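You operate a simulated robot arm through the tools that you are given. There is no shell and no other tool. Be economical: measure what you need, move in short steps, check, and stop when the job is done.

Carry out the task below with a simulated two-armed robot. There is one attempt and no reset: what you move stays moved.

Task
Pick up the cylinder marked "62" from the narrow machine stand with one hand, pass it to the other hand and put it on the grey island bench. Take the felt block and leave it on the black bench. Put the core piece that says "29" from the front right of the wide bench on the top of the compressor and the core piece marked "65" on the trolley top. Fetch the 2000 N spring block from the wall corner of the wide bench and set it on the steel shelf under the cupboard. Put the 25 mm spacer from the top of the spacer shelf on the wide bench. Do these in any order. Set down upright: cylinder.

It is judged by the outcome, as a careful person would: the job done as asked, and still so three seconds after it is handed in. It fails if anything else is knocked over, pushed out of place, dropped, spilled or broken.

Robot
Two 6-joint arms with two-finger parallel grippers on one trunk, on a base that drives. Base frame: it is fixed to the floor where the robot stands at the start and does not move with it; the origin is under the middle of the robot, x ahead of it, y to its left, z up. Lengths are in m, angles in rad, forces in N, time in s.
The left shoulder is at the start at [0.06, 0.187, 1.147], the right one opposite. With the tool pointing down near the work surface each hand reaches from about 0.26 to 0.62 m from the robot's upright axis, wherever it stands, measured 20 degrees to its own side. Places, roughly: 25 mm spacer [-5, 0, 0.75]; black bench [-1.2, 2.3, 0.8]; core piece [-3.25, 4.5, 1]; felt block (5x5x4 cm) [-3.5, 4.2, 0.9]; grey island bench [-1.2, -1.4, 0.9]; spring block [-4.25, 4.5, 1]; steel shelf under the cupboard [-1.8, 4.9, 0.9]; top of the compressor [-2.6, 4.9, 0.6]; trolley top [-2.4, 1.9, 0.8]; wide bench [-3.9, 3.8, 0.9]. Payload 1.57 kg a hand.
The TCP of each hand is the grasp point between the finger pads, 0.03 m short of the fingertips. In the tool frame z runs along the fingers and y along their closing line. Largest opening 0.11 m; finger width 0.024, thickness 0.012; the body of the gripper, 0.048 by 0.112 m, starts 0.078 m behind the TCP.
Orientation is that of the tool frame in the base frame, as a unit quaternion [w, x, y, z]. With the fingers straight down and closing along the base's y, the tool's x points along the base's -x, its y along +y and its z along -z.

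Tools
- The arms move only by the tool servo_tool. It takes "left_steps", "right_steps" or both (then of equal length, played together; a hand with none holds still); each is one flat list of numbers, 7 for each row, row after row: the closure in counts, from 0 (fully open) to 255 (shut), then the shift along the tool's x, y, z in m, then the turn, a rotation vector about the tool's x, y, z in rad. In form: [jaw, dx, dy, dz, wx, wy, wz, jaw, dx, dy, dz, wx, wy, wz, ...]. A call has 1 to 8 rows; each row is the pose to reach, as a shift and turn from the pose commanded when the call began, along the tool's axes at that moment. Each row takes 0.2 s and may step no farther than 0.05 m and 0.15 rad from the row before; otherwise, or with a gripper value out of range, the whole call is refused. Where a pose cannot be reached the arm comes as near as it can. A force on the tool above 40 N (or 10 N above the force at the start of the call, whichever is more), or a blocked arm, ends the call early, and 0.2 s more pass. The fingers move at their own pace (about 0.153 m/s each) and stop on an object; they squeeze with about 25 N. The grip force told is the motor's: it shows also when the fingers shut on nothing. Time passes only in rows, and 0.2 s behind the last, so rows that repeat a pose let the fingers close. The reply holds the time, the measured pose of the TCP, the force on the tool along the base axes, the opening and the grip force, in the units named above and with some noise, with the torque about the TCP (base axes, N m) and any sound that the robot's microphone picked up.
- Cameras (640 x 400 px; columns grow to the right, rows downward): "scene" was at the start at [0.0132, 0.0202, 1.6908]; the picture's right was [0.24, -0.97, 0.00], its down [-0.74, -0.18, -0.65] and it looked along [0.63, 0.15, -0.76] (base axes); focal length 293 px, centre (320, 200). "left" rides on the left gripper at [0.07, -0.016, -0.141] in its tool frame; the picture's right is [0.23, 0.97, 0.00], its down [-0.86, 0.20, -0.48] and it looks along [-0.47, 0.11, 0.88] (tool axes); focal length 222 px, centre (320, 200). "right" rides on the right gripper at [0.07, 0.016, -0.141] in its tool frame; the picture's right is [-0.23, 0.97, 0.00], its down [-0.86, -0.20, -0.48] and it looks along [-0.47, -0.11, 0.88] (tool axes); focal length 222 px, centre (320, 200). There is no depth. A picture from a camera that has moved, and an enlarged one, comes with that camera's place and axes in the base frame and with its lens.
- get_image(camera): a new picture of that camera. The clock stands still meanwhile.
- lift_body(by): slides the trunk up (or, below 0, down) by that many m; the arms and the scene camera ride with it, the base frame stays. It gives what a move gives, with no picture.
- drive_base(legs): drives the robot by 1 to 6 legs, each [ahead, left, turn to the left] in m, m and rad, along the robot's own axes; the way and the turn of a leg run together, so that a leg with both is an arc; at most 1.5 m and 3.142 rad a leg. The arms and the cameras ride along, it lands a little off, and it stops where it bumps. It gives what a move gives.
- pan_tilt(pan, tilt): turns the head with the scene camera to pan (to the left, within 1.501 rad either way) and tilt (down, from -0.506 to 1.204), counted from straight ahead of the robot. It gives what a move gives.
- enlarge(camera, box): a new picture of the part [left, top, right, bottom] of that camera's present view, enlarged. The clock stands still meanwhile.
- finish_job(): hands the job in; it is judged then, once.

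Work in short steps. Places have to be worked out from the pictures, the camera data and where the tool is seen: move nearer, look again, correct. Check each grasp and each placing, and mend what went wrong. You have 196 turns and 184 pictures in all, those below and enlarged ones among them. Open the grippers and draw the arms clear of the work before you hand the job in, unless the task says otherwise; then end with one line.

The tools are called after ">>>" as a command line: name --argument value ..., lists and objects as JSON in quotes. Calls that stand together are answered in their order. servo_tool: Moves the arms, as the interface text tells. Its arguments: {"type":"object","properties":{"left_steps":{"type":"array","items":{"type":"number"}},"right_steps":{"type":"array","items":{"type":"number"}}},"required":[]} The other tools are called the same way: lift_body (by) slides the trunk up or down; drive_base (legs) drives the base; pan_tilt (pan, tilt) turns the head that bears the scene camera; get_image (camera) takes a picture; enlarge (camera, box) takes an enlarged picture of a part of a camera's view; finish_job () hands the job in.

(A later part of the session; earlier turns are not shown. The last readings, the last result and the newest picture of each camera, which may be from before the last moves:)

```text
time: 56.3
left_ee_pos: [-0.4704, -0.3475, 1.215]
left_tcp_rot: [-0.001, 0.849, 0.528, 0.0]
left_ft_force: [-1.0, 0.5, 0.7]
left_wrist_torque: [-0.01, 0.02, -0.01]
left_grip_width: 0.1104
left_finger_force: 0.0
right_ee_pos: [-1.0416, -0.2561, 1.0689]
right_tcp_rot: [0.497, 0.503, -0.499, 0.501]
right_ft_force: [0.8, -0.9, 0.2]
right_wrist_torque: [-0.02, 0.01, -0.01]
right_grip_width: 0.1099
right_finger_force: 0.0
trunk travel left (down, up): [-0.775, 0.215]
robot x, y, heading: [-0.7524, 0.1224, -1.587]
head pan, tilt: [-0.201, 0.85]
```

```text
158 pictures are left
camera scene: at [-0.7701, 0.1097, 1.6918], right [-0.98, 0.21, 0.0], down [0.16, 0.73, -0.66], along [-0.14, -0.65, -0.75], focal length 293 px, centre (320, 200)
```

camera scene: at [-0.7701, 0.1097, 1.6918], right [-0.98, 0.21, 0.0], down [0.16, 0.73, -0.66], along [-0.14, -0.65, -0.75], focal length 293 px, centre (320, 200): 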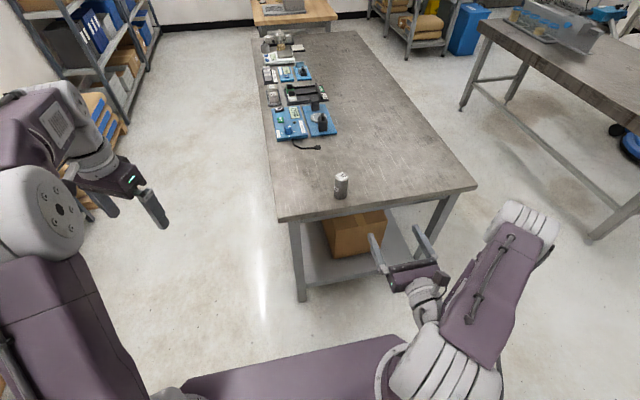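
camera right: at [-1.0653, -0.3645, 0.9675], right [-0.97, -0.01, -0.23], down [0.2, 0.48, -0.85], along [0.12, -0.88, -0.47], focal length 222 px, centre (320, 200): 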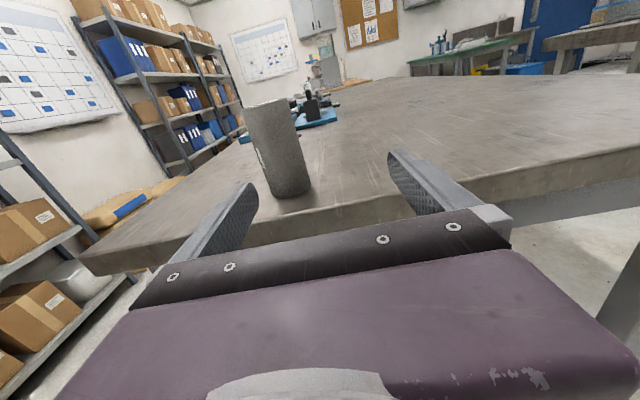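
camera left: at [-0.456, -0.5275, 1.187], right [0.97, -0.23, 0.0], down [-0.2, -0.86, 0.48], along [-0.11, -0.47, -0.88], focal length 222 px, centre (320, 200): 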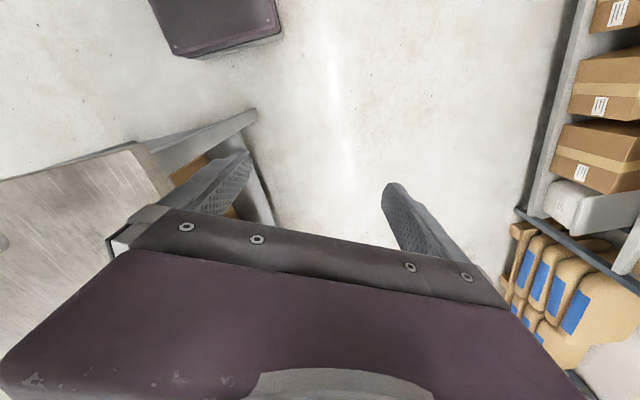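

The cylinder is placed and upright with everything else untouched. Now I'll unwind the right hand to the downward working pose (180° about the tool's x−z diagonal, three parts).

>>> servo_tool --right_steps '[0, 0.012, 0, 0.012, 0.1058, 0, -0.1058, 0, 0.024, 0, 0.024, 0.2116, 0, -0.2116, 0, 0.036, 0, 0.036, 0.3174, 0, -0.3174, 0, 0.048, 0, 0.048, 0.4232, 0, -0.4232, 0, 0.06, 0, 0.06, 0.529, 0, -0.529, 0, 0.07, 0, 0.072, 0.6348, 0, -0.6348, 0, 0.08, 0, 0.085, 0.7405, 0, -0.7405]'

>>> servo_tool --right_steps '[0, 0, 0, 0, 0.1058, 0, -0.1058, 0, 0, 0, 0, 0.2116, 0, -0.2116, 0, 0, 0, 0, 0.3174, 0, -0.3174, 0, 0, 0, 0, 0.4232, 0, -0.4232, 0, 0, 0, 0, 0.529, 0, -0.529, 0, 0, 0, 0, 0.6348, 0, -0.6348, 0, 0, 0, 0, 0.7405, 0, -0.7405]'

>>> servo_tool --right_steps '[0, 0, 0, 0, 0.1058, 0, -0.1058, 0, 0, 0, 0, 0.2116, 0, -0.2116, 0, 0, 0, 0, 0.3174, 0, -0.3174, 0, 0, 0, 0, 0.4232, 0, -0.4232, 0, 0, 0, 0, 0.529, 0, -0.529, 0, 0, 0, 0, 0.6348, 0, -0.6348, 0, 0, 0, 0, 0.7405, 0, -0.7405]'

```text
time: 57.9
left_ee_pos: [-0.4697, -0.3462, 1.2155]
left_tcp_rot: [0.001, 0.85, 0.527, 0.0]
left_ft_force: [-0.3, -0.5, -0.5]
left_wrist_torque: [-0.03, 0.01, 0.02]
left_grip_width: 0.1099
left_finger_force: 0.0
right_ee_pos: [-1.0421, -0.3422, 1.1488]
right_tcp_rot: [0.429, 0.788, -0.077, 0.434]
right_ft_force: [-0.3, 0.0, -0.2]
right_wrist_torque: [-0.02, 0.0, 0.03]
right_grip_width: 0.1103
right_finger_force: 0.0
trunk travel left (down, up): [-0.775, 0.215]
robot x, y, heading: [-0.7539, 0.1221, -1.583]
head pan, tilt: [-0.201, 0.85]
```

```text
time: 59.5
left_ee_pos: [-0.4692, -0.3466, 1.2155]
left_tcp_rot: [-0.001, 0.849, 0.528, 0.0]
left_ft_force: [0.0, 0.3, 0.1]
left_wrist_torque: [0.02, 0.03, 0.01]
left_grip_width: 0.11
left_finger_force: 0.0
right_ee_pos: [-1.0412, -0.3425, 1.1474]
right_tcp_rot: [0.247, 0.862, 0.366, 0.251]
right_ft_force: [-0.5, 0.2, 0.4]
right_wrist_torque: [-0.02, 0.0, 0.01]
right_grip_width: 0.1099
right_finger_force: 0.0
trunk travel left (down, up): [-0.775, 0.215]
robot x, y, heading: [-0.7523, 0.1206, -1.579]
head pan, tilt: [-0.201, 0.85]
```

```text
time: 61.1
left_ee_pos: [-0.469, -0.347, 1.2161]
left_tcp_rot: [-0.001, 0.849, 0.528, 0.0]
left_ft_force: [-0.2, 0.4, -0.1]
left_wrist_torque: [-0.02, 0.02, 0.0]
left_grip_width: 0.1099
left_finger_force: 0.1
right_ee_pos: [-1.0419, -0.3415, 1.1482]
right_tcp_rot: [-0.002, 0.704, 0.71, 0.0]
right_ft_force: [-0.4, 1.1, 0.4]
right_wrist_torque: [0.01, 0.02, 0.0]
right_grip_width: 0.1097
right_finger_force: 0.0
trunk travel left (down, up): [-0.775, 0.215]
robot x, y, heading: [-0.7507, 0.1264, -1.583]
head pan, tilt: [-0.201, 0.85]
```

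Both hands now point down. I'll turn right to face −x and look along the route to the spacer shelf, and square up the left hand.

>>> drive_base --legs '[[0, 0, -1.56]]'

>>> servo_tool --left_steps '[0, 0, 0, 0, 0, 0, -0.15, 0, 0, 0, 0, 0, 0, -0.3, 0, 0, 0, 0, 0, 0, -0.45]'

>>> pan_tilt --pan 0 --tilt 0.3

>>> get_image --camera "scene"

```text
time: 65.3
left_ee_pos: [-1.2172, -0.1671, 1.2165]
left_tcp_rot: [0.001, 0.976, -0.218, 0.0]
left_ft_force: [0.0, 0.1, -0.5]
left_wrist_torque: [0.01, -0.01, 0.0]
left_grip_width: 0.1099
left_finger_force: 0.0
right_ee_pos: [-1.2224, 0.4056, 1.1476]
right_tcp_rot: [0.0, 1.0, 0.013, 0.001]
right_ft_force: [-1.3, 0.2, 0.8]
right_wrist_torque: [-0.01, 0.05, -0.05]
right_grip_width: 0.1098
right_finger_force: 0.0
trunk travel left (down, up): [-0.775, 0.215]
robot x, y, heading: [-0.7551, 0.125, -3.13]
head pan, tilt: [-0.201, 0.85]
```

```text
time: 66.1
left_ee_pos: [-1.217, -0.1664, 1.2161]
left_tcp_rot: [0.0, 1.0, 0.006, 0.001]
left_ft_force: [-0.3, -0.1, 0.2]
left_wrist_torque: [0.0, 0.01, 0.0]
left_grip_width: 0.1101
left_finger_force: 0.0
right_ee_pos: [-1.2239, 0.4051, 1.1485]
right_tcp_rot: [0.0, 1.0, 0.013, 0.002]
right_ft_force: [-0.1, 0.1, 0.0]
right_wrist_torque: [0.0, 0.01, -0.01]
right_grip_width: 0.11
right_finger_force: 0.0
trunk travel left (down, up): [-0.775, 0.215]
robot x, y, heading: [-0.7482, 0.1224, -3.134]
head pan, tilt: [-0.201, 0.85]
```

```text
time: 67.0
left_ee_pos: [-1.2177, -0.1666, 1.2141]
left_tcp_rot: [0.0, 1.0, 0.005, 0.0]
left_ft_force: [0.4, -1.2, 1.0]
left_wrist_torque: [0.03, 0.0, 0.0]
left_grip_width: 0.1098
left_finger_force: 0.1
right_ee_pos: [-1.2238, 0.4067, 1.1484]
right_tcp_rot: [0.0, 1.0, 0.013, 0.002]
right_ft_force: [-0.3, -0.2, -0.7]
right_wrist_torque: [0.03, 0.01, 0.01]
right_grip_width: 0.11
right_finger_force: 0.0
trunk travel left (down, up): [-0.775, 0.215]
robot x, y, heading: [-0.7498, 0.1221, -3.132]
head pan, tilt: [0.0, 0.3]
```

```text
157 pictures are left
camera scene: at [-0.7878, 0.1261, 1.7401], right [-0.01, 1.0, 0.0], down [0.3, 0.0, -0.95], along [-0.95, -0.01, -0.3], focal length 293 px, centre (320, 200)
```

scene: 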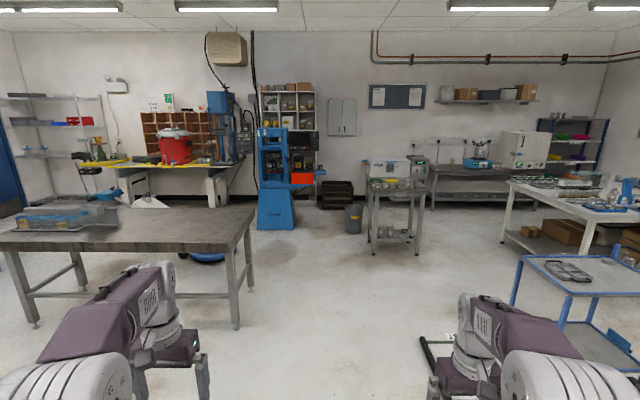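

I'll zoom in toward the expected spacer-shelf spot.

>>> enlarge --camera "scene" --box '[220, 70, 460, 240]'

>>> enlarge --camera "scene" --box '[420, 90, 640, 250]'

```text
2.35 times, centred on (340, 155) of scene
camera zoom: at [-0.7878, 0.1261, 1.7401], right [-0.01, 1.0, 0.0], down [0.3, 0.0, -0.95], along [-0.95, -0.01, -0.3], focal length 689 px, centre (273, 306)
```

zoom: 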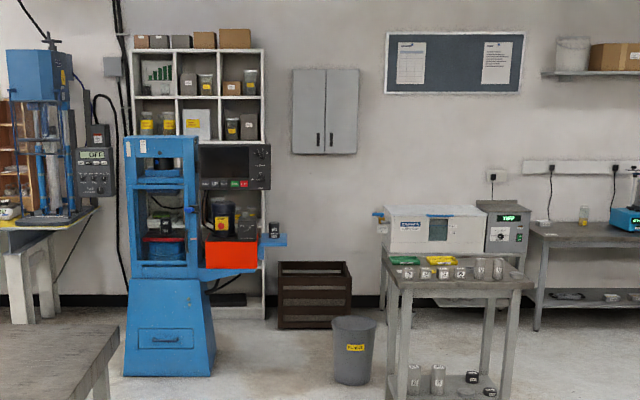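

```text
2.50 times, centred on (530, 170) of scene
camera zoom: at [-0.7878, 0.1261, 1.7401], right [-0.01, 1.0, 0.0], down [0.3, 0.0, -0.95], along [-0.95, -0.01, -0.3], focal length 732 px, centre (-205, 275)
```

zoom: 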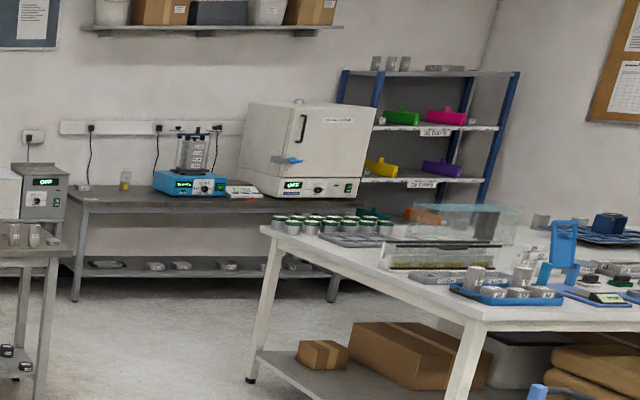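

The spacer shelf is the small blue shelf by the press, with black blocks, around [-5, 0.08]. I'll drive along the open lane toward it and look again.

>>> drive_base --legs '[[1.5, 0, 0], [1.5, 0.05, 0]]'

>>> pan_tilt --pan 0 --tilt 0.6

>>> get_image --camera "scene"

```text
refused: leg 2 is longer than a leg can be; nothing moved
```

```text
time: 67.8
left_ee_pos: [-1.2176, -0.1659, 1.2155]
left_tcp_rot: [0.0, 1.0, 0.004, 0.0]
left_ft_force: [-0.4, -0.7, 0.0]
left_wrist_torque: [0.0, 0.01, -0.04]
left_grip_width: 0.11
left_finger_force: 0.0
right_ee_pos: [-1.2234, 0.4058, 1.1483]
right_tcp_rot: [0.0, 1.0, 0.013, 0.002]
right_ft_force: [-0.4, 1.2, -0.5]
right_wrist_torque: [0.01, 0.0, 0.03]
right_grip_width: 0.1099
right_finger_force: 0.0
trunk travel left (down, up): [-0.775, 0.215]
robot x, y, heading: [-0.754, 0.1214, -3.13]
head pan, tilt: [0.0, 0.6]
```

```text
154 pictures are left
camera scene: at [-0.7829, 0.1261, 1.7128], right [-0.01, 1.0, 0.0], down [0.56, 0.01, -0.83], along [-0.83, -0.01, -0.56], focal length 293 px, centre (320, 200)
```

scene: 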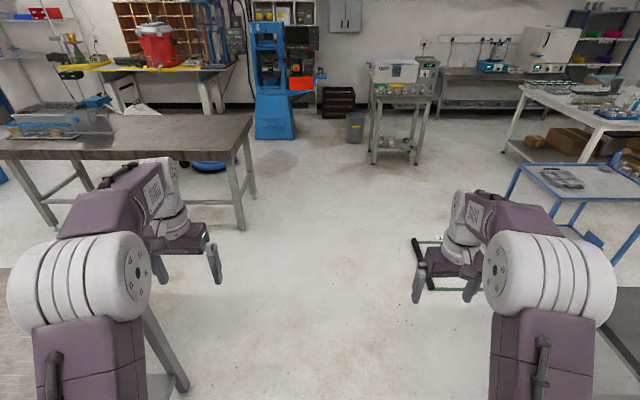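

The leg was over the limit; the lane is clear, so I'll drive with shorter legs.

>>> drive_base --legs '[[1.45, 0, 0], [1.45, 0.05, 0]]'

>>> get_image --camera "scene"

```text
time: 81.8
left_ee_pos: [-4.1115, -0.2282, 1.2142]
left_tcp_rot: [0.0, 1.0, 0.001, 0.001]
left_ft_force: [0.2, 0.7, -0.1]
left_wrist_torque: [-0.03, -0.02, 0.03]
left_grip_width: 0.11
left_finger_force: 0.1
right_ee_pos: [-4.1119, 0.3437, 1.1494]
right_tcp_rot: [0.0, 1.0, 0.009, 0.002]
right_ft_force: [-0.2, 0.2, -0.6]
right_wrist_torque: [0.01, -0.02, 0.01]
right_grip_width: 0.1101
right_finger_force: 0.1
trunk travel left (down, up): [-0.775, 0.215]
robot x, y, heading: [-3.6447, 0.0569, -3.145]
head pan, tilt: [0.0, 0.6]
```

```text
153 pictures are left
camera scene: at [-3.6726, 0.0605, 1.7127], right [0.0, 1.0, 0.0], down [0.56, 0.0, -0.83], along [-0.83, 0.0, -0.56], focal length 293 px, centre (320, 200)
```

scene: 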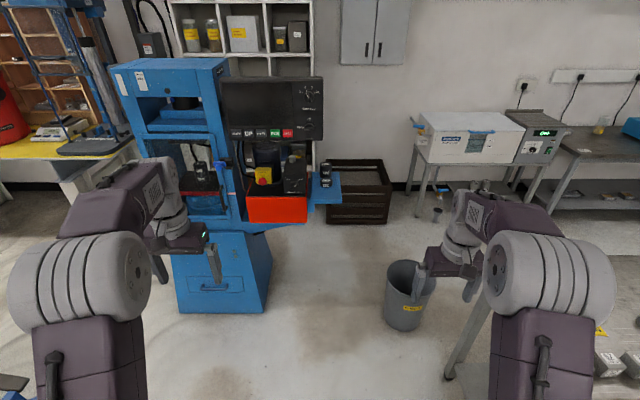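

>>> enlarge --camera "scene" --box '[240, 130, 400, 240]'

```text
3.64 times, centred on (320, 185) of scene
camera zoom: at [-3.6726, 0.0605, 1.7127], right [0.0, 1.0, 0.0], down [0.56, 0.0, -0.83], along [-0.83, 0.0, -0.56], focal length 1065 px, centre (320, 254)
```

zoom: 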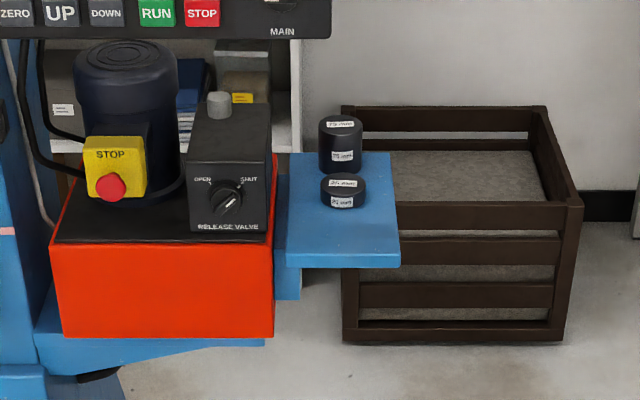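

Two round spacers stand on the blue shelf: a tall one behind and a short one in front at about [-5.2, 0.1]. The bin is at about [-4.8, 0.6]. I'll approach at y≈0.2 so the left hand serves, stopping short to look.

>>> drive_base --legs '[[0.95, -0.15, 0]]'

>>> get_image --camera "left"

>>> get_image --camera "scene"

```text
time: 85.7
left_ee_pos: [-4.8797, -0.1078, 1.216]
left_tcp_rot: [0.0, 1.0, 0.001, 0.014]
left_ft_force: [3.2, -1.4, 0.2]
left_wrist_torque: [0.23, 0.44, 0.04]
left_grip_width: 0.1098
left_finger_force: 0.1
right_ee_pos: [-4.8901, 0.4654, 1.1484]
right_tcp_rot: [0.0, 1.0, 0.01, 0.002]
right_ft_force: [-0.3, -0.4, 0.3]
right_wrist_torque: [-0.03, -0.02, 0.04]
right_grip_width: 0.1103
right_finger_force: 0.0
trunk travel left (down, up): [-0.775, 0.215]
robot x, y, heading: [-4.4175, 0.1812, -3.135]
head pan, tilt: [0.0, 0.6]
stopped in leg 1: the force on the tool passed its limit (the readings are from after the stop); the commanded pose is now the measured one
```

```text
151 pictures are left
camera left: at [-4.8142, -0.0907, 1.3597], right [0.23, -0.97, 0.01], down [-0.87, -0.2, 0.45], along [-0.44, -0.11, -0.89], focal length 222 px, centre (320, 200)
```

left: 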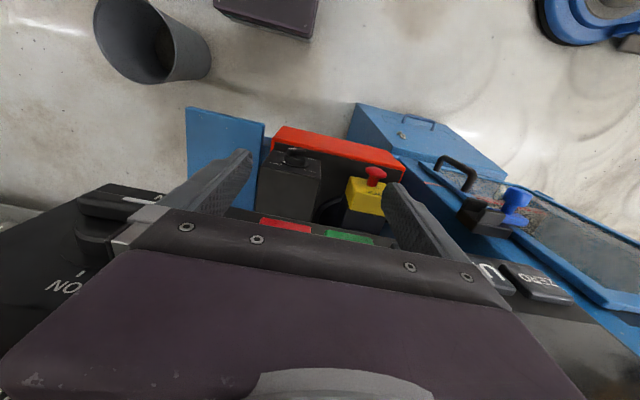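

```text
150 pictures are left
camera scene: at [-4.4511, 0.1831, 1.7127], right [0.0, 1.0, 0.0], down [0.56, 0.0, -0.83], along [-0.83, 0.0, -0.56], focal length 293 px, centre (320, 200)
```

scene: 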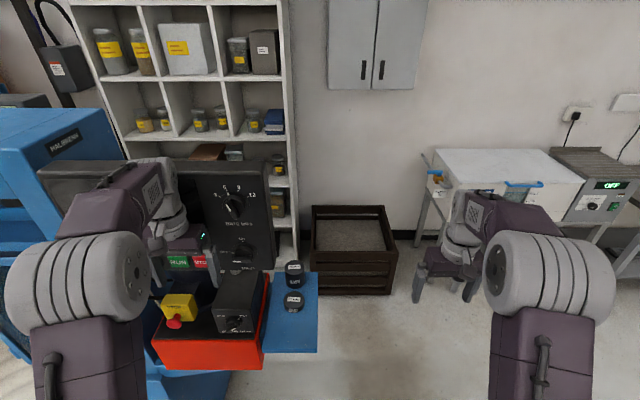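

The left hand touched the press's control panel (front x≈-4.93, bottom z≈1.19). I'll back off at once, then check the panel.

>>> drive_base --legs '[[-0.3, 0, 0]]'

>>> get_image --camera "scene"

```text
time: 87.8
left_ee_pos: [-4.5813, -0.1063, 1.2157]
left_tcp_rot: [0.0, 1.0, 0.0, 0.015]
left_ft_force: [-0.4, 0.1, 0.7]
left_wrist_torque: [-0.01, -0.02, -0.01]
left_grip_width: 0.1103
left_finger_force: 0.1
right_ee_pos: [-4.5921, 0.466, 1.1468]
right_tcp_rot: [0.0, 1.0, 0.009, 0.003]
right_ft_force: [0.1, 0.2, -0.8]
right_wrist_torque: [0.01, 0.0, 0.0]
right_grip_width: 0.1102
right_finger_force: 0.0
trunk travel left (down, up): [-0.775, 0.215]
robot x, y, heading: [-4.1189, 0.1861, -3.14]
head pan, tilt: [0.0, 0.6]
```

```text
149 pictures are left
camera scene: at [-4.1545, 0.1833, 1.7127], right [0.0, 1.0, 0.0], down [0.57, 0.0, -0.82], along [-0.82, 0.0, -0.57], focal length 293 px, centre (320, 200)
```

scene: 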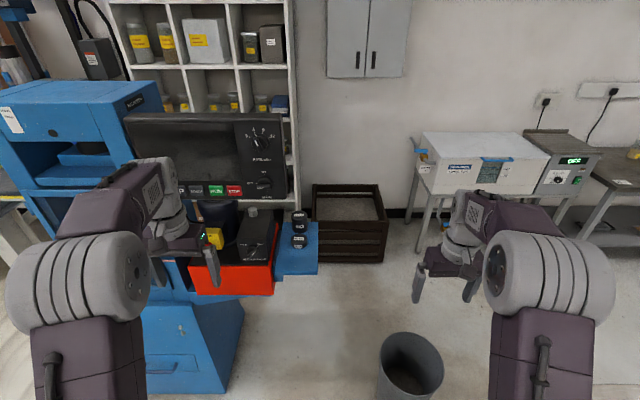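

The panel looks unharmed. I'll tuck the left arm back and outward, bring the right hand toward the middle, and lower the trunk so the arm stays under the panel (right arm comes from the panel-free side).

>>> servo_tool --left_steps '[0, 0.042, 0.015, 0, 0, 0, 0, 0, 0.084, 0.03, 0, 0, 0, 0, 0, 0.126, 0.045, 0, 0, 0, 0, 0, 0.168, 0.06, 0, 0, 0, 0, 0, 0.21, 0.075, 0, 0, 0, 0, 0, 0.25, 0.09, 0, 0, 0, 0]' --right_steps '[0, 0, 0.035, 0, 0, 0, 0, 0, 0, 0.07, 0, 0, 0, 0, 0, 0, 0.105, 0, 0, 0, 0, 0, 0, 0.14, 0, 0, 0, 0, 0, 0, 0.175, 0, 0, 0, 0, 0, 0, 0.21, 0, 0, 0, 0]'

>>> lift_body --by -0.2

>>> get_image --camera "scene"

>>> get_image --camera "right"

```text
time: 89.2
left_ee_pos: [-4.3282, -0.1968, 1.2228]
left_tcp_rot: [-0.001, 1.0, 0.0, 0.013]
left_ft_force: [-0.1, 0.2, 0.6]
left_wrist_torque: [0.01, 0.03, -0.01]
left_grip_width: 0.1101
left_finger_force: 0.1
right_ee_pos: [-4.5848, 0.2554, 1.1487]
right_tcp_rot: [-0.001, 1.0, 0.009, 0.001]
right_ft_force: [0.4, 0.4, 0.5]
right_wrist_torque: [0.04, 0.0, 0.02]
right_grip_width: 0.1099
right_finger_force: 0.1
trunk travel left (down, up): [-0.775, 0.215]
robot x, y, heading: [-4.1213, 0.1803, -3.14]
head pan, tilt: [0.0, 0.6]
```

```text
time: 91.3
left_ee_pos: [-4.3283, -0.1966, 1.0224]
left_tcp_rot: [-0.001, 1.0, 0.0, 0.014]
left_ft_force: [0.3, -0.5, -0.2]
left_wrist_torque: [0.02, 0.04, -0.02]
left_grip_width: 0.1101
left_finger_force: 0.1
right_ee_pos: [-4.5867, 0.2555, 0.9494]
right_tcp_rot: [0.0, 1.0, 0.01, 0.002]
right_ft_force: [0.3, 0.0, 0.1]
right_wrist_torque: [-0.02, 0.04, -0.02]
right_grip_width: 0.1098
right_finger_force: 0.0
trunk travel left (down, up): [-0.575, 0.415]
robot x, y, heading: [-4.121, 0.1815, -3.142]
head pan, tilt: [0.0, 0.6]
```

```text
148 pictures are left
camera scene: at [-4.1519, 0.1832, 1.5128], right [0.0, 1.0, 0.0], down [0.56, 0.0, -0.83], along [-0.83, 0.0, -0.56], focal length 293 px, centre (320, 200)
```

scene: 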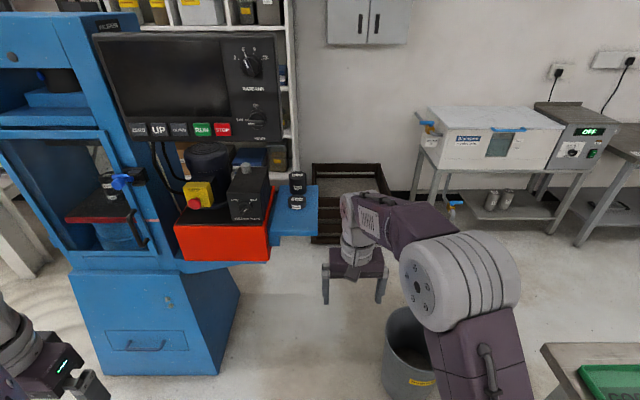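

```text
147 pictures are left
camera right: at [-4.5174, 0.2413, 1.0889], right [-0.21, -0.98, 0.0], down [-0.86, 0.18, 0.48], along [-0.46, 0.1, -0.88], focal length 222 px, centre (320, 200)
```

right: 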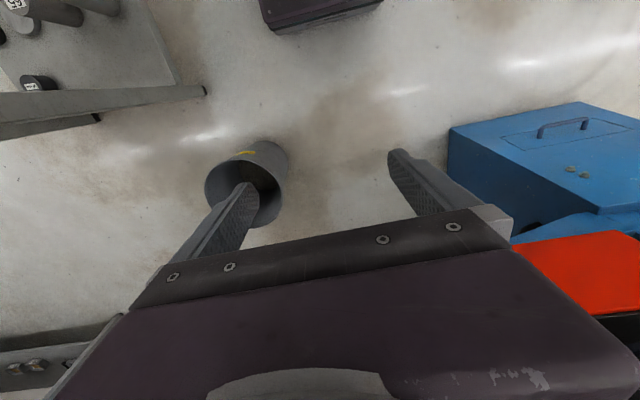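

Zooming in to fix the spacer position and read its label.

>>> enlarge --camera "scene" --box '[240, 150, 360, 250]'

```text
4.00 times, centred on (300, 200) of scene
camera zoom: at [-4.1519, 0.1832, 1.5128], right [0.0, 1.0, 0.0], down [0.56, 0.0, -0.83], along [-0.83, 0.0, -0.56], focal length 1171 px, centre (400, 200)
```

zoom: 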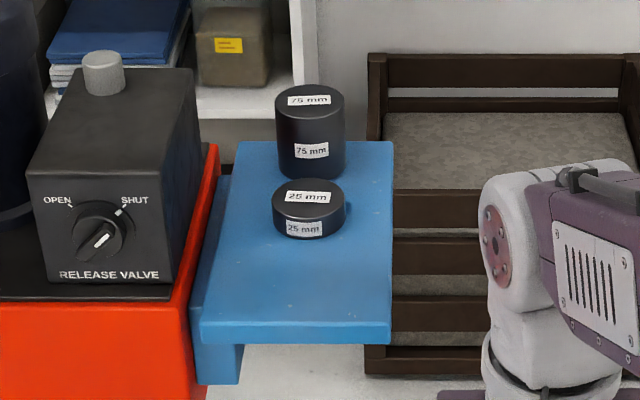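

It's the "25 mm" one, at about [-5.12, 0.09], top z≈0.86; the panel is at y<0.075, z>1.19. I'll lower the trunk further, lift the right hand a little, and approach with the right hand held at y≈0.2.

>>> servo_tool --right_steps '[0, 0, 0, -0.03, 0, 0, 0, 0, 0, 0, -0.06, 0, 0, 0, 0, 0, 0, -0.075, 0, 0, 0]'

>>> lift_body --by -0.11

>>> drive_base --legs '[[0.35, 0.03, 0]]'

>>> get_image --camera "scene"

>>> get_image --camera "right"

```text
time: 92.2
left_ee_pos: [-4.3304, -0.1967, 1.0229]
left_tcp_rot: [-0.001, 1.0, 0.0, 0.014]
left_ft_force: [-0.6, -0.1, 0.4]
left_wrist_torque: [-0.02, -0.03, 0.02]
left_grip_width: 0.1102
left_finger_force: 0.1
right_ee_pos: [-4.5865, 0.2563, 1.0227]
right_tcp_rot: [0.0, 1.0, 0.01, 0.003]
right_ft_force: [0.0, 0.3, -0.1]
right_wrist_torque: [0.03, 0.01, 0.0]
right_grip_width: 0.11
right_finger_force: 0.1
trunk travel left (down, up): [-0.575, 0.415]
robot x, y, heading: [-4.1195, 0.1794, -3.139]
head pan, tilt: [0.0, 0.6]
```

```text
time: 93.6
left_ee_pos: [-4.3306, -0.1961, 0.9132]
left_tcp_rot: [-0.001, 1.0, 0.0, 0.016]
left_ft_force: [-0.9, 0.2, 0.4]
left_wrist_torque: [0.03, 0.01, -0.01]
left_grip_width: 0.1097
left_finger_force: 0.1
right_ee_pos: [-4.5863, 0.2561, 0.9134]
right_tcp_rot: [-0.001, 1.0, 0.01, 0.002]
right_ft_force: [0.7, -0.6, -0.4]
right_wrist_torque: [0.04, -0.02, -0.03]
right_grip_width: 0.11
right_finger_force: 0.0
trunk travel left (down, up): [-0.465, 0.525]
robot x, y, heading: [-4.1222, 0.1846, -3.136]
head pan, tilt: [0.0, 0.6]
```

```text
time: 95.8
left_ee_pos: [-4.6822, -0.2262, 0.9113]
left_tcp_rot: [0.0, 1.0, 0.0, 0.015]
left_ft_force: [-0.6, 0.4, -0.1]
left_wrist_torque: [0.01, -0.02, 0.02]
left_grip_width: 0.1101
left_finger_force: 0.0
right_ee_pos: [-4.9393, 0.2257, 0.912]
right_tcp_rot: [-0.001, 1.0, 0.009, 0.002]
right_ft_force: [-0.9, 0.5, -0.3]
right_wrist_torque: [0.0, -0.02, 0.01]
right_grip_width: 0.1101
right_finger_force: 0.0
trunk travel left (down, up): [-0.465, 0.525]
robot x, y, heading: [-4.4733, 0.1508, -3.142]
head pan, tilt: [0.0, 0.6]
```

```text
145 pictures are left
camera scene: at [-4.5049, 0.1526, 1.4027], right [0.0, 1.0, 0.0], down [0.57, 0.0, -0.82], along [-0.82, 0.0, -0.57], focal length 293 px, centre (320, 200)
```

scene: 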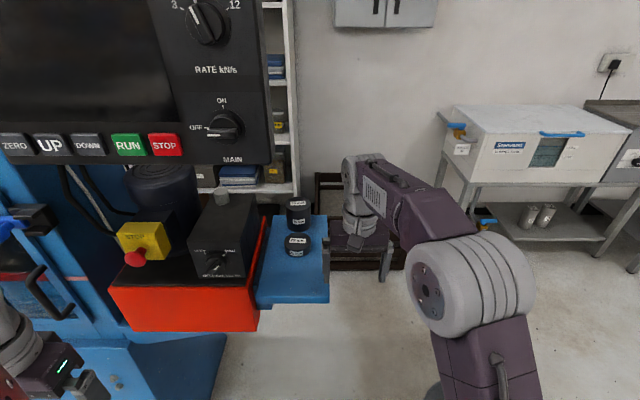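

```text
144 pictures are left
camera right: at [-4.8702, 0.2108, 1.0531], right [-0.21, -0.98, 0.0], down [-0.86, 0.18, 0.47], along [-0.46, 0.1, -0.88], focal length 222 px, centre (320, 200)
```

right: 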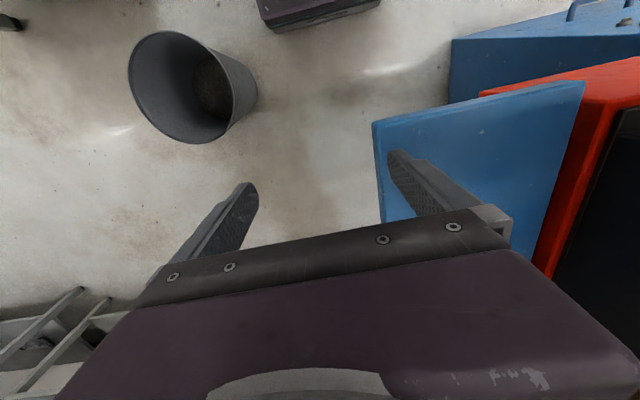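

Shelf top z≈0.845, spacer at about [-5.10, 0.093]. Drive forward 0.15 and look with the right hand camera.

>>> drive_base --legs '[[0.155, 0, 0]]'

>>> get_image --camera "right"

>>> get_image --camera "scene"

```text
time: 97.2
left_ee_pos: [-4.836, -0.2265, 0.9123]
left_tcp_rot: [-0.001, 1.0, 0.0, 0.015]
left_ft_force: [0.1, 0.4, 0.0]
left_wrist_torque: [0.03, -0.05, -0.02]
left_grip_width: 0.1098
left_finger_force: 0.0
right_ee_pos: [-5.0923, 0.226, 0.9114]
right_tcp_rot: [-0.001, 1.0, 0.009, 0.003]
right_ft_force: [-0.3, 0.3, -0.7]
right_wrist_torque: [-0.04, 0.0, 0.02]
right_grip_width: 0.11
right_finger_force: 0.1
trunk travel left (down, up): [-0.465, 0.525]
robot x, y, heading: [-4.6275, 0.1525, -3.142]
head pan, tilt: [0.0, 0.6]
```

```text
143 pictures are left
camera right: at [-5.024, 0.2109, 1.0529], right [-0.21, -0.98, 0.0], down [-0.86, 0.18, 0.47], along [-0.46, 0.1, -0.88], focal length 222 px, centre (320, 200)
```

right: 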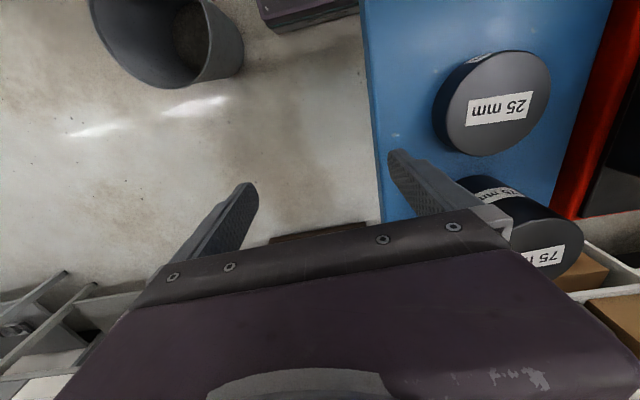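

```text
142 pictures are left
camera scene: at [-4.6589, 0.1526, 1.4027], right [0.0, 1.0, 0.0], down [0.57, 0.0, -0.82], along [-0.82, 0.0, -0.57], focal length 293 px, centre (320, 200)
```

scene: 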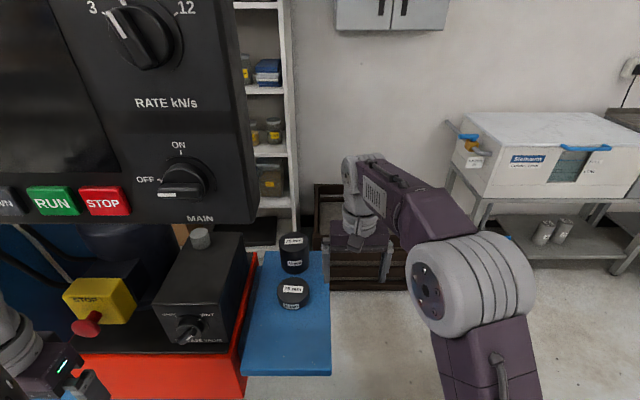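

The two views agree: spacer top centre ≈ [-5.066, 0.094, 0.888], shelf ≈ 0.863. To stay well under the panel I'll pitch the right hand about 43° (wrist leaning back) before moving over it.

>>> servo_tool --right_steps '[0, 0, 0, -0.004, 0, -0.15, 0, 0, 0, 0, -0.008, 0, -0.3, 0, 0, 0, 0, -0.012, 0, -0.45, 0, 0, 0, 0, -0.016, 0, -0.6, 0, 0, 0, 0, -0.02, 0, -0.75, 0]'

>>> get_image --camera "right"

>>> get_image --camera "scene"

```text
time: 98.4
left_ee_pos: [-4.8359, -0.2258, 0.9127]
left_tcp_rot: [-0.001, 1.0, 0.0, 0.014]
left_ft_force: [0.2, 0.2, -0.2]
left_wrist_torque: [-0.01, 0.02, 0.03]
left_grip_width: 0.1101
left_finger_force: 0.1
right_ee_pos: [-5.0908, 0.2258, 0.9324]
right_tcp_rot: [0.003, 0.931, 0.009, -0.365]
right_ft_force: [0.7, -0.5, -0.7]
right_wrist_torque: [-0.01, 0.0, 0.03]
right_grip_width: 0.1098
right_finger_force: 0.1
trunk travel left (down, up): [-0.465, 0.525]
robot x, y, heading: [-4.6274, 0.1505, -3.147]
head pan, tilt: [0.0, 0.6]
```

```text
141 pictures are left
camera right: at [-4.9439, 0.2121, 0.9883], right [-0.15, -0.98, 0.15], down [-0.31, 0.19, 0.93], along [-0.94, 0.09, -0.33], focal length 222 px, centre (320, 200)
```

right: 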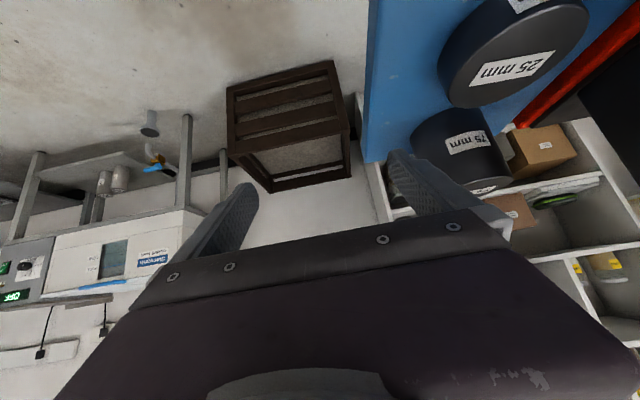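

```text
140 pictures are left
camera scene: at [-4.6568, 0.1527, 1.4027], right [0.0, 1.0, 0.0], down [0.56, 0.0, -0.83], along [-0.83, 0.0, -0.56], focal length 293 px, centre (320, 200)
```

scene: 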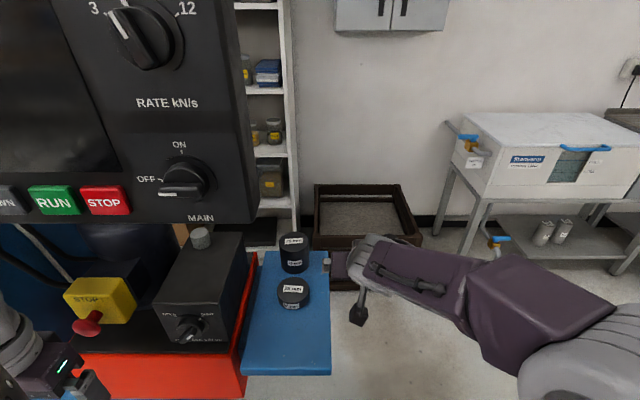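

The camera now hangs under the hand but has room. I'll shift over the spacer at the same height.

>>> servo_tool --right_steps '[0, 0.007, 0.033, -0.006, 0, 0, 0, 0, 0.014, 0.066, -0.013, 0, 0, 0, 0, 0.021, 0.1, -0.0197, 0, 0, 0, 0, 0.021, 0.131, -0.0197, 0, 0, 0]'

>>> get_image --camera "right"

>>> get_image --camera "scene"

```text
time: 99.4
left_ee_pos: [-4.8364, -0.227, 0.9123]
left_tcp_rot: [-0.001, 1.0, 0.0, 0.014]
left_ft_force: [-0.2, 0.0, 0.4]
left_wrist_torque: [0.0, 0.03, -0.02]
left_grip_width: 0.1099
left_finger_force: 0.1
right_ee_pos: [-5.0618, 0.0945, 0.9324]
right_tcp_rot: [0.003, 0.932, 0.008, -0.364]
right_ft_force: [0.4, 0.4, -0.1]
right_wrist_torque: [-0.01, -0.02, 0.0]
right_grip_width: 0.1102
right_finger_force: 0.0
trunk travel left (down, up): [-0.465, 0.525]
robot x, y, heading: [-4.6254, 0.1519, -3.138]
head pan, tilt: [0.0, 0.6]
```

```text
139 pictures are left
camera right: at [-4.9136, 0.0805, 0.9882], right [-0.15, -0.98, 0.15], down [-0.31, 0.19, 0.93], along [-0.94, 0.09, -0.33], focal length 222 px, centre (320, 200)
```

right: 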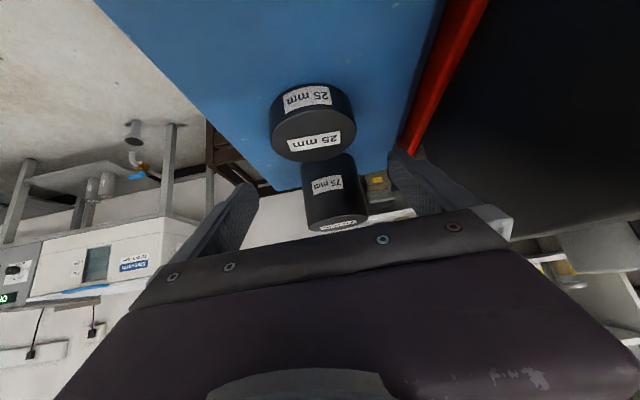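

```text
138 pictures are left
camera scene: at [-4.6578, 0.1516, 1.4027], right [0.0, 1.0, 0.0], down [0.57, 0.0, -0.82], along [-0.82, 0.0, -0.57], focal length 293 px, centre (320, 200)
```

scene: 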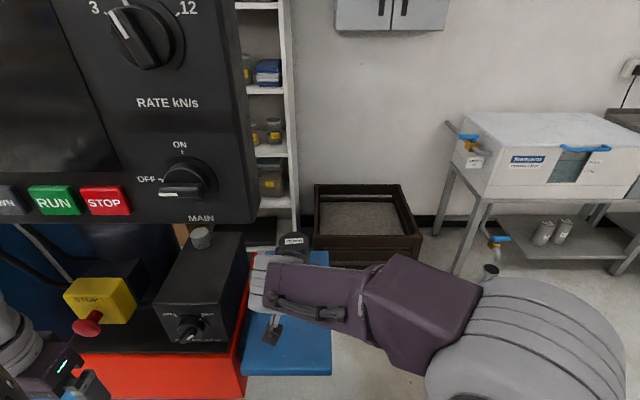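

It's nicely straddled. I'll shift 17 mm back (contact happens near the fingertips) and lower to z≈0.897 with force watch.

>>> servo_tool --right_steps '[0, 0.0124, 0.003, -0.0116, 0, 0, 0, 0, 0.02, 0.003, -0.0035, 0, 0, 0, 0, 0.0285, 0.003, 0.0057, 0, 0, 0, 0, 0.0355, 0.003, 0.0132, 0, 0, 0]'

>>> get_image --camera "right"

```text
time: 100.4
left_ee_pos: [-4.8369, -0.2269, 0.9125]
left_tcp_rot: [-0.001, 1.0, 0.0, 0.015]
left_ft_force: [0.3, -0.2, 0.3]
left_wrist_torque: [0.01, 0.0, -0.02]
left_grip_width: 0.1099
left_finger_force: 0.2
right_ee_pos: [-5.0434, 0.0922, 0.8984]
right_tcp_rot: [0.003, 0.931, 0.008, -0.364]
right_ft_force: [-0.3, -0.4, 0.6]
right_wrist_torque: [0.03, 0.04, 0.01]
right_grip_width: 0.1101
right_finger_force: 0.0
trunk travel left (down, up): [-0.465, 0.525]
robot x, y, heading: [-4.6282, 0.1498, -3.144]
head pan, tilt: [0.0, 0.6]
```

```text
137 pictures are left
camera right: at [-4.8968, 0.0793, 0.9544], right [-0.15, -0.98, 0.15], down [-0.31, 0.19, 0.93], along [-0.94, 0.09, -0.33], focal length 222 px, centre (320, 200)
```

right: 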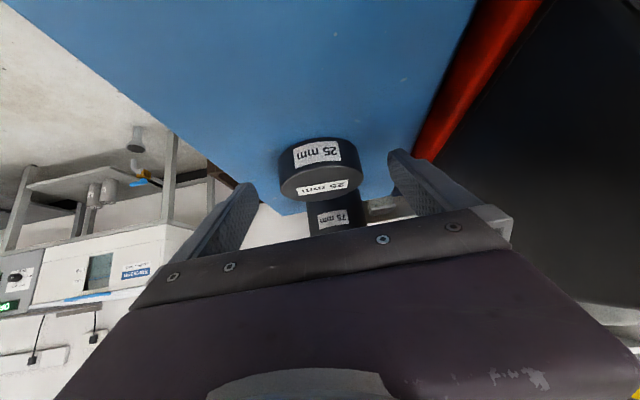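

Centred. Lower 4 mm more and close.

>>> servo_tool --right_steps '[0, 0.0027, 0, 0.003, 0, 0, 0, 255, 0.0027, 0, 0.003, 0, 0, 0, 255, 0.0027, 0, 0.003, 0, 0, 0, 255, 0.0027, 0, 0.003, 0, 0, 0]'

>>> get_image --camera "right"

```text
time: 101.4
left_ee_pos: [-4.8353, -0.2266, 0.9124]
left_tcp_rot: [0.0, 1.0, -0.001, 0.015]
left_ft_force: [0.4, -0.6, 0.0]
left_wrist_torque: [-0.02, -0.03, 0.02]
left_grip_width: 0.11
left_finger_force: 0.0
right_ee_pos: [-5.0432, 0.0937, 0.8953]
right_tcp_rot: [0.003, 0.931, 0.009, -0.365]
right_ft_force: [-1.5, -0.2, 0.2]
right_wrist_torque: [-0.1, 0.22, 0.03]
right_grip_width: 0.0695
right_finger_force: 25.2
trunk travel left (down, up): [-0.465, 0.525]
robot x, y, heading: [-4.627, 0.1521, -3.14]
head pan, tilt: [0.0, 0.6]
```

```text
136 pictures are left
camera right: at [-4.8967, 0.0792, 0.9505], right [-0.15, -0.98, 0.15], down [-0.31, 0.19, 0.93], along [-0.94, 0.09, -0.33], focal length 222 px, centre (320, 200)
```

right: 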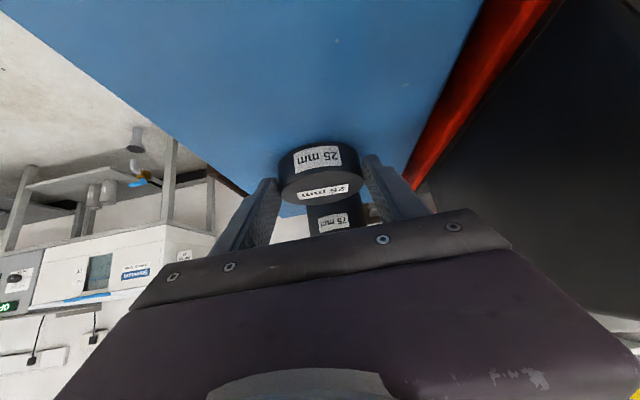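

Gripped at 0.0695 m. Lifting 20 mm to test the hold.

>>> servo_tool --right_steps '[255, -0.0068, 0, -0.0073, 0, 0, 0, 255, -0.0136, 0, -0.0146, 0, 0, 0, 255, -0.0136, 0, -0.0146, 0, 0, 0]'

>>> get_image --camera "right"

```text
time: 102.2
left_ee_pos: [-4.8366, -0.2268, 0.9122]
left_tcp_rot: [-0.001, 1.0, 0.0, 0.016]
left_ft_force: [0.0, -0.7, 0.2]
left_wrist_torque: [0.01, 0.03, 0.02]
left_grip_width: 0.1104
left_finger_force: 0.1
right_ee_pos: [-5.0434, 0.092, 0.9142]
right_tcp_rot: [0.002, 0.931, 0.008, -0.364]
right_ft_force: [-0.2, 0.8, -7.0]
right_wrist_torque: [0.0, -0.17, 0.0]
right_grip_width: 0.0695
right_finger_force: 25.0
trunk travel left (down, up): [-0.465, 0.525]
robot x, y, heading: [-4.6287, 0.154, -3.146]
head pan, tilt: [0.0, 0.6]
```

```text
135 pictures are left
camera right: at [-4.8972, 0.0793, 0.9698], right [-0.15, -0.98, 0.15], down [-0.31, 0.19, 0.93], along [-0.94, 0.09, -0.33], focal length 222 px, centre (320, 200)
```

right: 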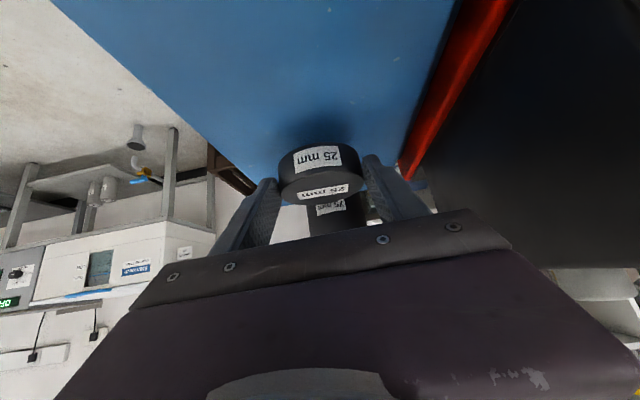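

It holds (7 N). Now I'll back straight out from under the panel with the base.

>>> drive_base --legs '[[-0.45, 0, 0]]'

>>> lift_body --by 0.31

>>> pan_tilt --pan -1.2 --tilt 0.4

>>> get_image --camera "scene"

```text
time: 104.9
left_ee_pos: [-4.3935, -0.2265, 0.9112]
left_tcp_rot: [0.0, 1.0, -0.001, 0.015]
left_ft_force: [0.1, 1.0, -0.8]
left_wrist_torque: [-0.03, 0.02, 0.01]
left_grip_width: 0.11
left_finger_force: 0.0
right_ee_pos: [-4.5998, 0.0934, 0.9148]
right_tcp_rot: [0.003, 0.931, 0.008, -0.364]
right_ft_force: [0.3, -0.3, -7.0]
right_wrist_torque: [0.04, -0.19, -0.01]
right_grip_width: 0.0698
right_finger_force: 24.4
trunk travel left (down, up): [-0.465, 0.525]
robot x, y, heading: [-4.1849, 0.151, 3.134]
head pan, tilt: [0.0, 0.6]
```

```text
time: 108.0
left_ee_pos: [-4.3924, -0.226, 1.2205]
left_tcp_rot: [-0.001, 1.0, -0.002, 0.015]
left_ft_force: [-0.6, 0.2, 0.2]
left_wrist_torque: [0.01, 0.03, 0.0]
left_grip_width: 0.11
left_finger_force: 0.0
right_ee_pos: [-4.6003, 0.0935, 1.2235]
right_tcp_rot: [0.003, 0.931, 0.008, -0.364]
right_ft_force: [0.8, 0.2, -7.5]
right_wrist_torque: [-0.03, -0.16, 0.0]
right_grip_width: 0.0696
right_finger_force: 24.4
trunk travel left (down, up): [-0.775, 0.215]
robot x, y, heading: [-4.1794, 0.1475, 3.137]
head pan, tilt: [0.0, 0.6]
```

```text
time: 109.4
left_ee_pos: [-4.3936, -0.2264, 1.2234]
left_tcp_rot: [-0.001, 1.0, -0.002, 0.015]
left_ft_force: [-0.7, 0.0, -0.5]
left_wrist_torque: [0.0, 0.03, 0.0]
left_grip_width: 0.11
left_finger_force: 0.1
right_ee_pos: [-4.6014, 0.095, 1.2244]
right_tcp_rot: [0.003, 0.932, 0.007, -0.363]
right_ft_force: [0.0, 0.0, -7.0]
right_wrist_torque: [-0.01, -0.2, -0.02]
right_grip_width: 0.0694
right_finger_force: 24.8
trunk travel left (down, up): [-0.775, 0.215]
robot x, y, heading: [-4.1806, 0.1485, 3.14]
head pan, tilt: [-1.201, 0.4]
```

```text
134 pictures are left
camera scene: at [-4.1593, 0.2382, 1.731], right [0.93, 0.36, 0.0], down [0.14, -0.36, -0.92], along [-0.33, 0.86, -0.39], focal length 293 px, centre (320, 200)
```

scene: 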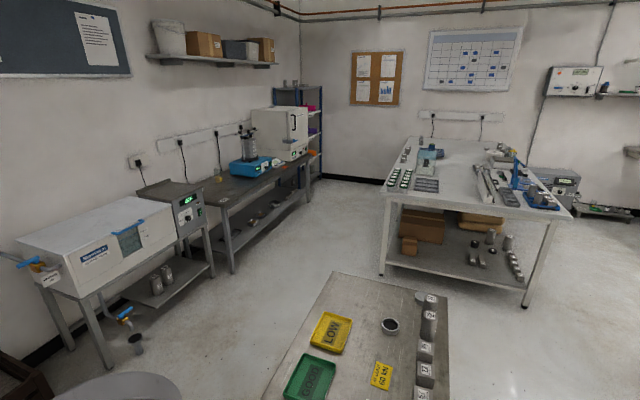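

The wide bench (white) spans about x -4.45…-3.2, y 2.4…4.8. I'll back up to x≈-3.4, turn right to face +y, and drive up the gap between the middle table and the trolley.

>>> drive_base --legs '[[-0.8, 0, 0], [0, 0, -1.57]]'

>>> pan_tilt --pan 0 --tilt 0.5

>>> get_image --camera "scene"

```text
time: 117.5
left_ee_pos: [-3.7585, 0.3544, 1.2228]
left_tcp_rot: [0.009, 0.712, -0.702, 0.012]
left_ft_force: [0.5, -0.7, -1.3]
left_wrist_torque: [0.03, 0.01, 0.0]
left_grip_width: 0.1099
left_finger_force: 0.1
right_ee_pos: [-3.4417, 0.5676, 1.2246]
right_tcp_rot: [-0.253, 0.67, -0.647, -0.262]
right_ft_force: [0.6, -0.1, -7.0]
right_wrist_torque: [-0.18, 0.02, -0.04]
right_grip_width: 0.0694
right_finger_force: 24.7
trunk travel left (down, up): [-0.775, 0.215]
robot x, y, heading: [-3.3722, 0.1485, 1.589]
head pan, tilt: [-1.201, 0.4]
```

```text
time: 118.9
left_ee_pos: [-3.7593, 0.3542, 1.2229]
left_tcp_rot: [0.009, 0.713, -0.701, 0.012]
left_ft_force: [0.5, -0.1, 0.9]
left_wrist_torque: [0.0, -0.04, -0.01]
left_grip_width: 0.11
left_finger_force: 0.1
right_ee_pos: [-3.4429, 0.5673, 1.2239]
right_tcp_rot: [-0.254, 0.669, -0.647, -0.262]
right_ft_force: [0.0, 0.4, -7.6]
right_wrist_torque: [-0.19, -0.04, 0.01]
right_grip_width: 0.0693
right_finger_force: 24.9
trunk travel left (down, up): [-0.775, 0.215]
robot x, y, heading: [-3.3772, 0.1491, 1.586]
head pan, tilt: [0.0, 0.499]
```

```text
133 pictures are left
camera scene: at [-3.3803, 0.1843, 1.7218], right [1.0, 0.02, 0.0], down [0.01, -0.48, -0.88], along [-0.01, 0.88, -0.48], focal length 293 px, centre (320, 200)
```

scene: 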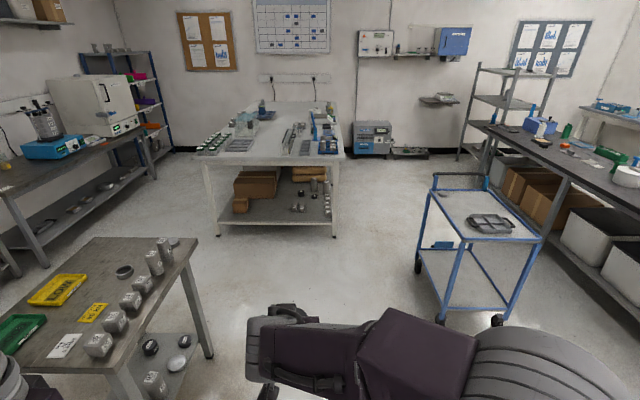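

The bench is ahead. I'll zoom in on it to see the items.

>>> enlarge --camera "scene" --box '[180, 80, 460, 255]'

```text
2.29 times, centred on (320, 168) of scene
camera zoom: at [-3.3803, 0.1843, 1.7218], right [1.0, 0.02, 0.0], down [0.01, -0.48, -0.88], along [-0.01, 0.88, -0.48], focal length 669 px, centre (320, 274)
```

zoom: 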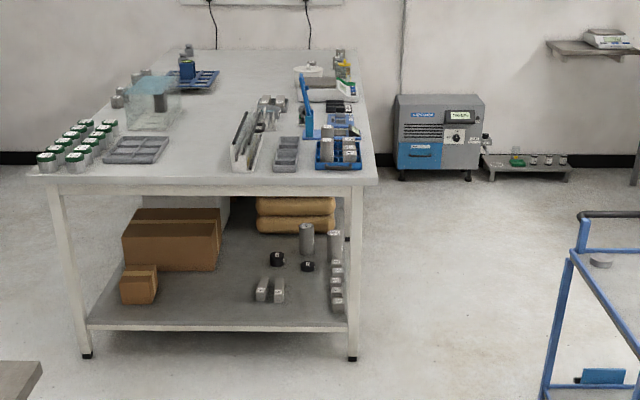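

There's a clear strip at the bench's near edge around [-3.85, 2.5]. Driving up there.

>>> drive_base --legs '[[1.45, 0, -0.016], [0.2, 0.42, 0]]'

>>> pan_tilt --pan 0 --tilt 0.75

>>> get_image --camera "scene"

```text
time: 128.5
left_ee_pos: [-4.1757, 2.0144, 1.2216]
left_tcp_rot: [-0.01, -0.703, 0.711, -0.011]
left_ft_force: [0.3, -0.3, -0.4]
left_wrist_torque: [0.02, -0.01, -0.02]
left_grip_width: 0.1096
left_finger_force: 0.0
right_ee_pos: [-3.8538, 2.2191, 1.2237]
right_tcp_rot: [-0.257, 0.66, -0.657, -0.257]
right_ft_force: [0.9, 0.4, -6.7]
right_wrist_torque: [-0.22, -0.01, -0.01]
right_grip_width: 0.0695
right_finger_force: 25.4
trunk travel left (down, up): [-0.775, 0.215]
robot x, y, heading: [-3.8009, 1.8037, 1.562]
head pan, tilt: [0.0, 0.499]
```

```text
time: 129.2
left_ee_pos: [-4.177, 2.0149, 1.2218]
left_tcp_rot: [-0.01, -0.704, 0.711, -0.011]
left_ft_force: [-0.3, 1.0, 0.6]
left_wrist_torque: [0.01, 0.01, -0.01]
left_grip_width: 0.1099
left_finger_force: 0.0
right_ee_pos: [-3.8559, 2.2206, 1.224]
right_tcp_rot: [-0.256, 0.662, -0.656, -0.258]
right_ft_force: [-0.2, 0.8, -6.8]
right_wrist_torque: [-0.2, -0.01, 0.02]
right_grip_width: 0.0695
right_finger_force: 25.3
trunk travel left (down, up): [-0.775, 0.215]
robot x, y, heading: [-3.8014, 1.7985, 1.567]
head pan, tilt: [0.0, 0.75]
```

```text
131 pictures are left
camera scene: at [-3.8046, 1.8278, 1.6999], right [1.0, -0.01, 0.0], down [-0.01, -0.68, -0.73], along [0.01, 0.73, -0.68], focal length 293 px, centre (320, 200)
```

scene: 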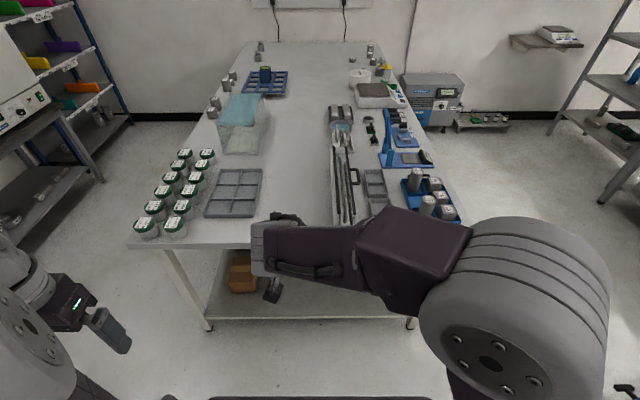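

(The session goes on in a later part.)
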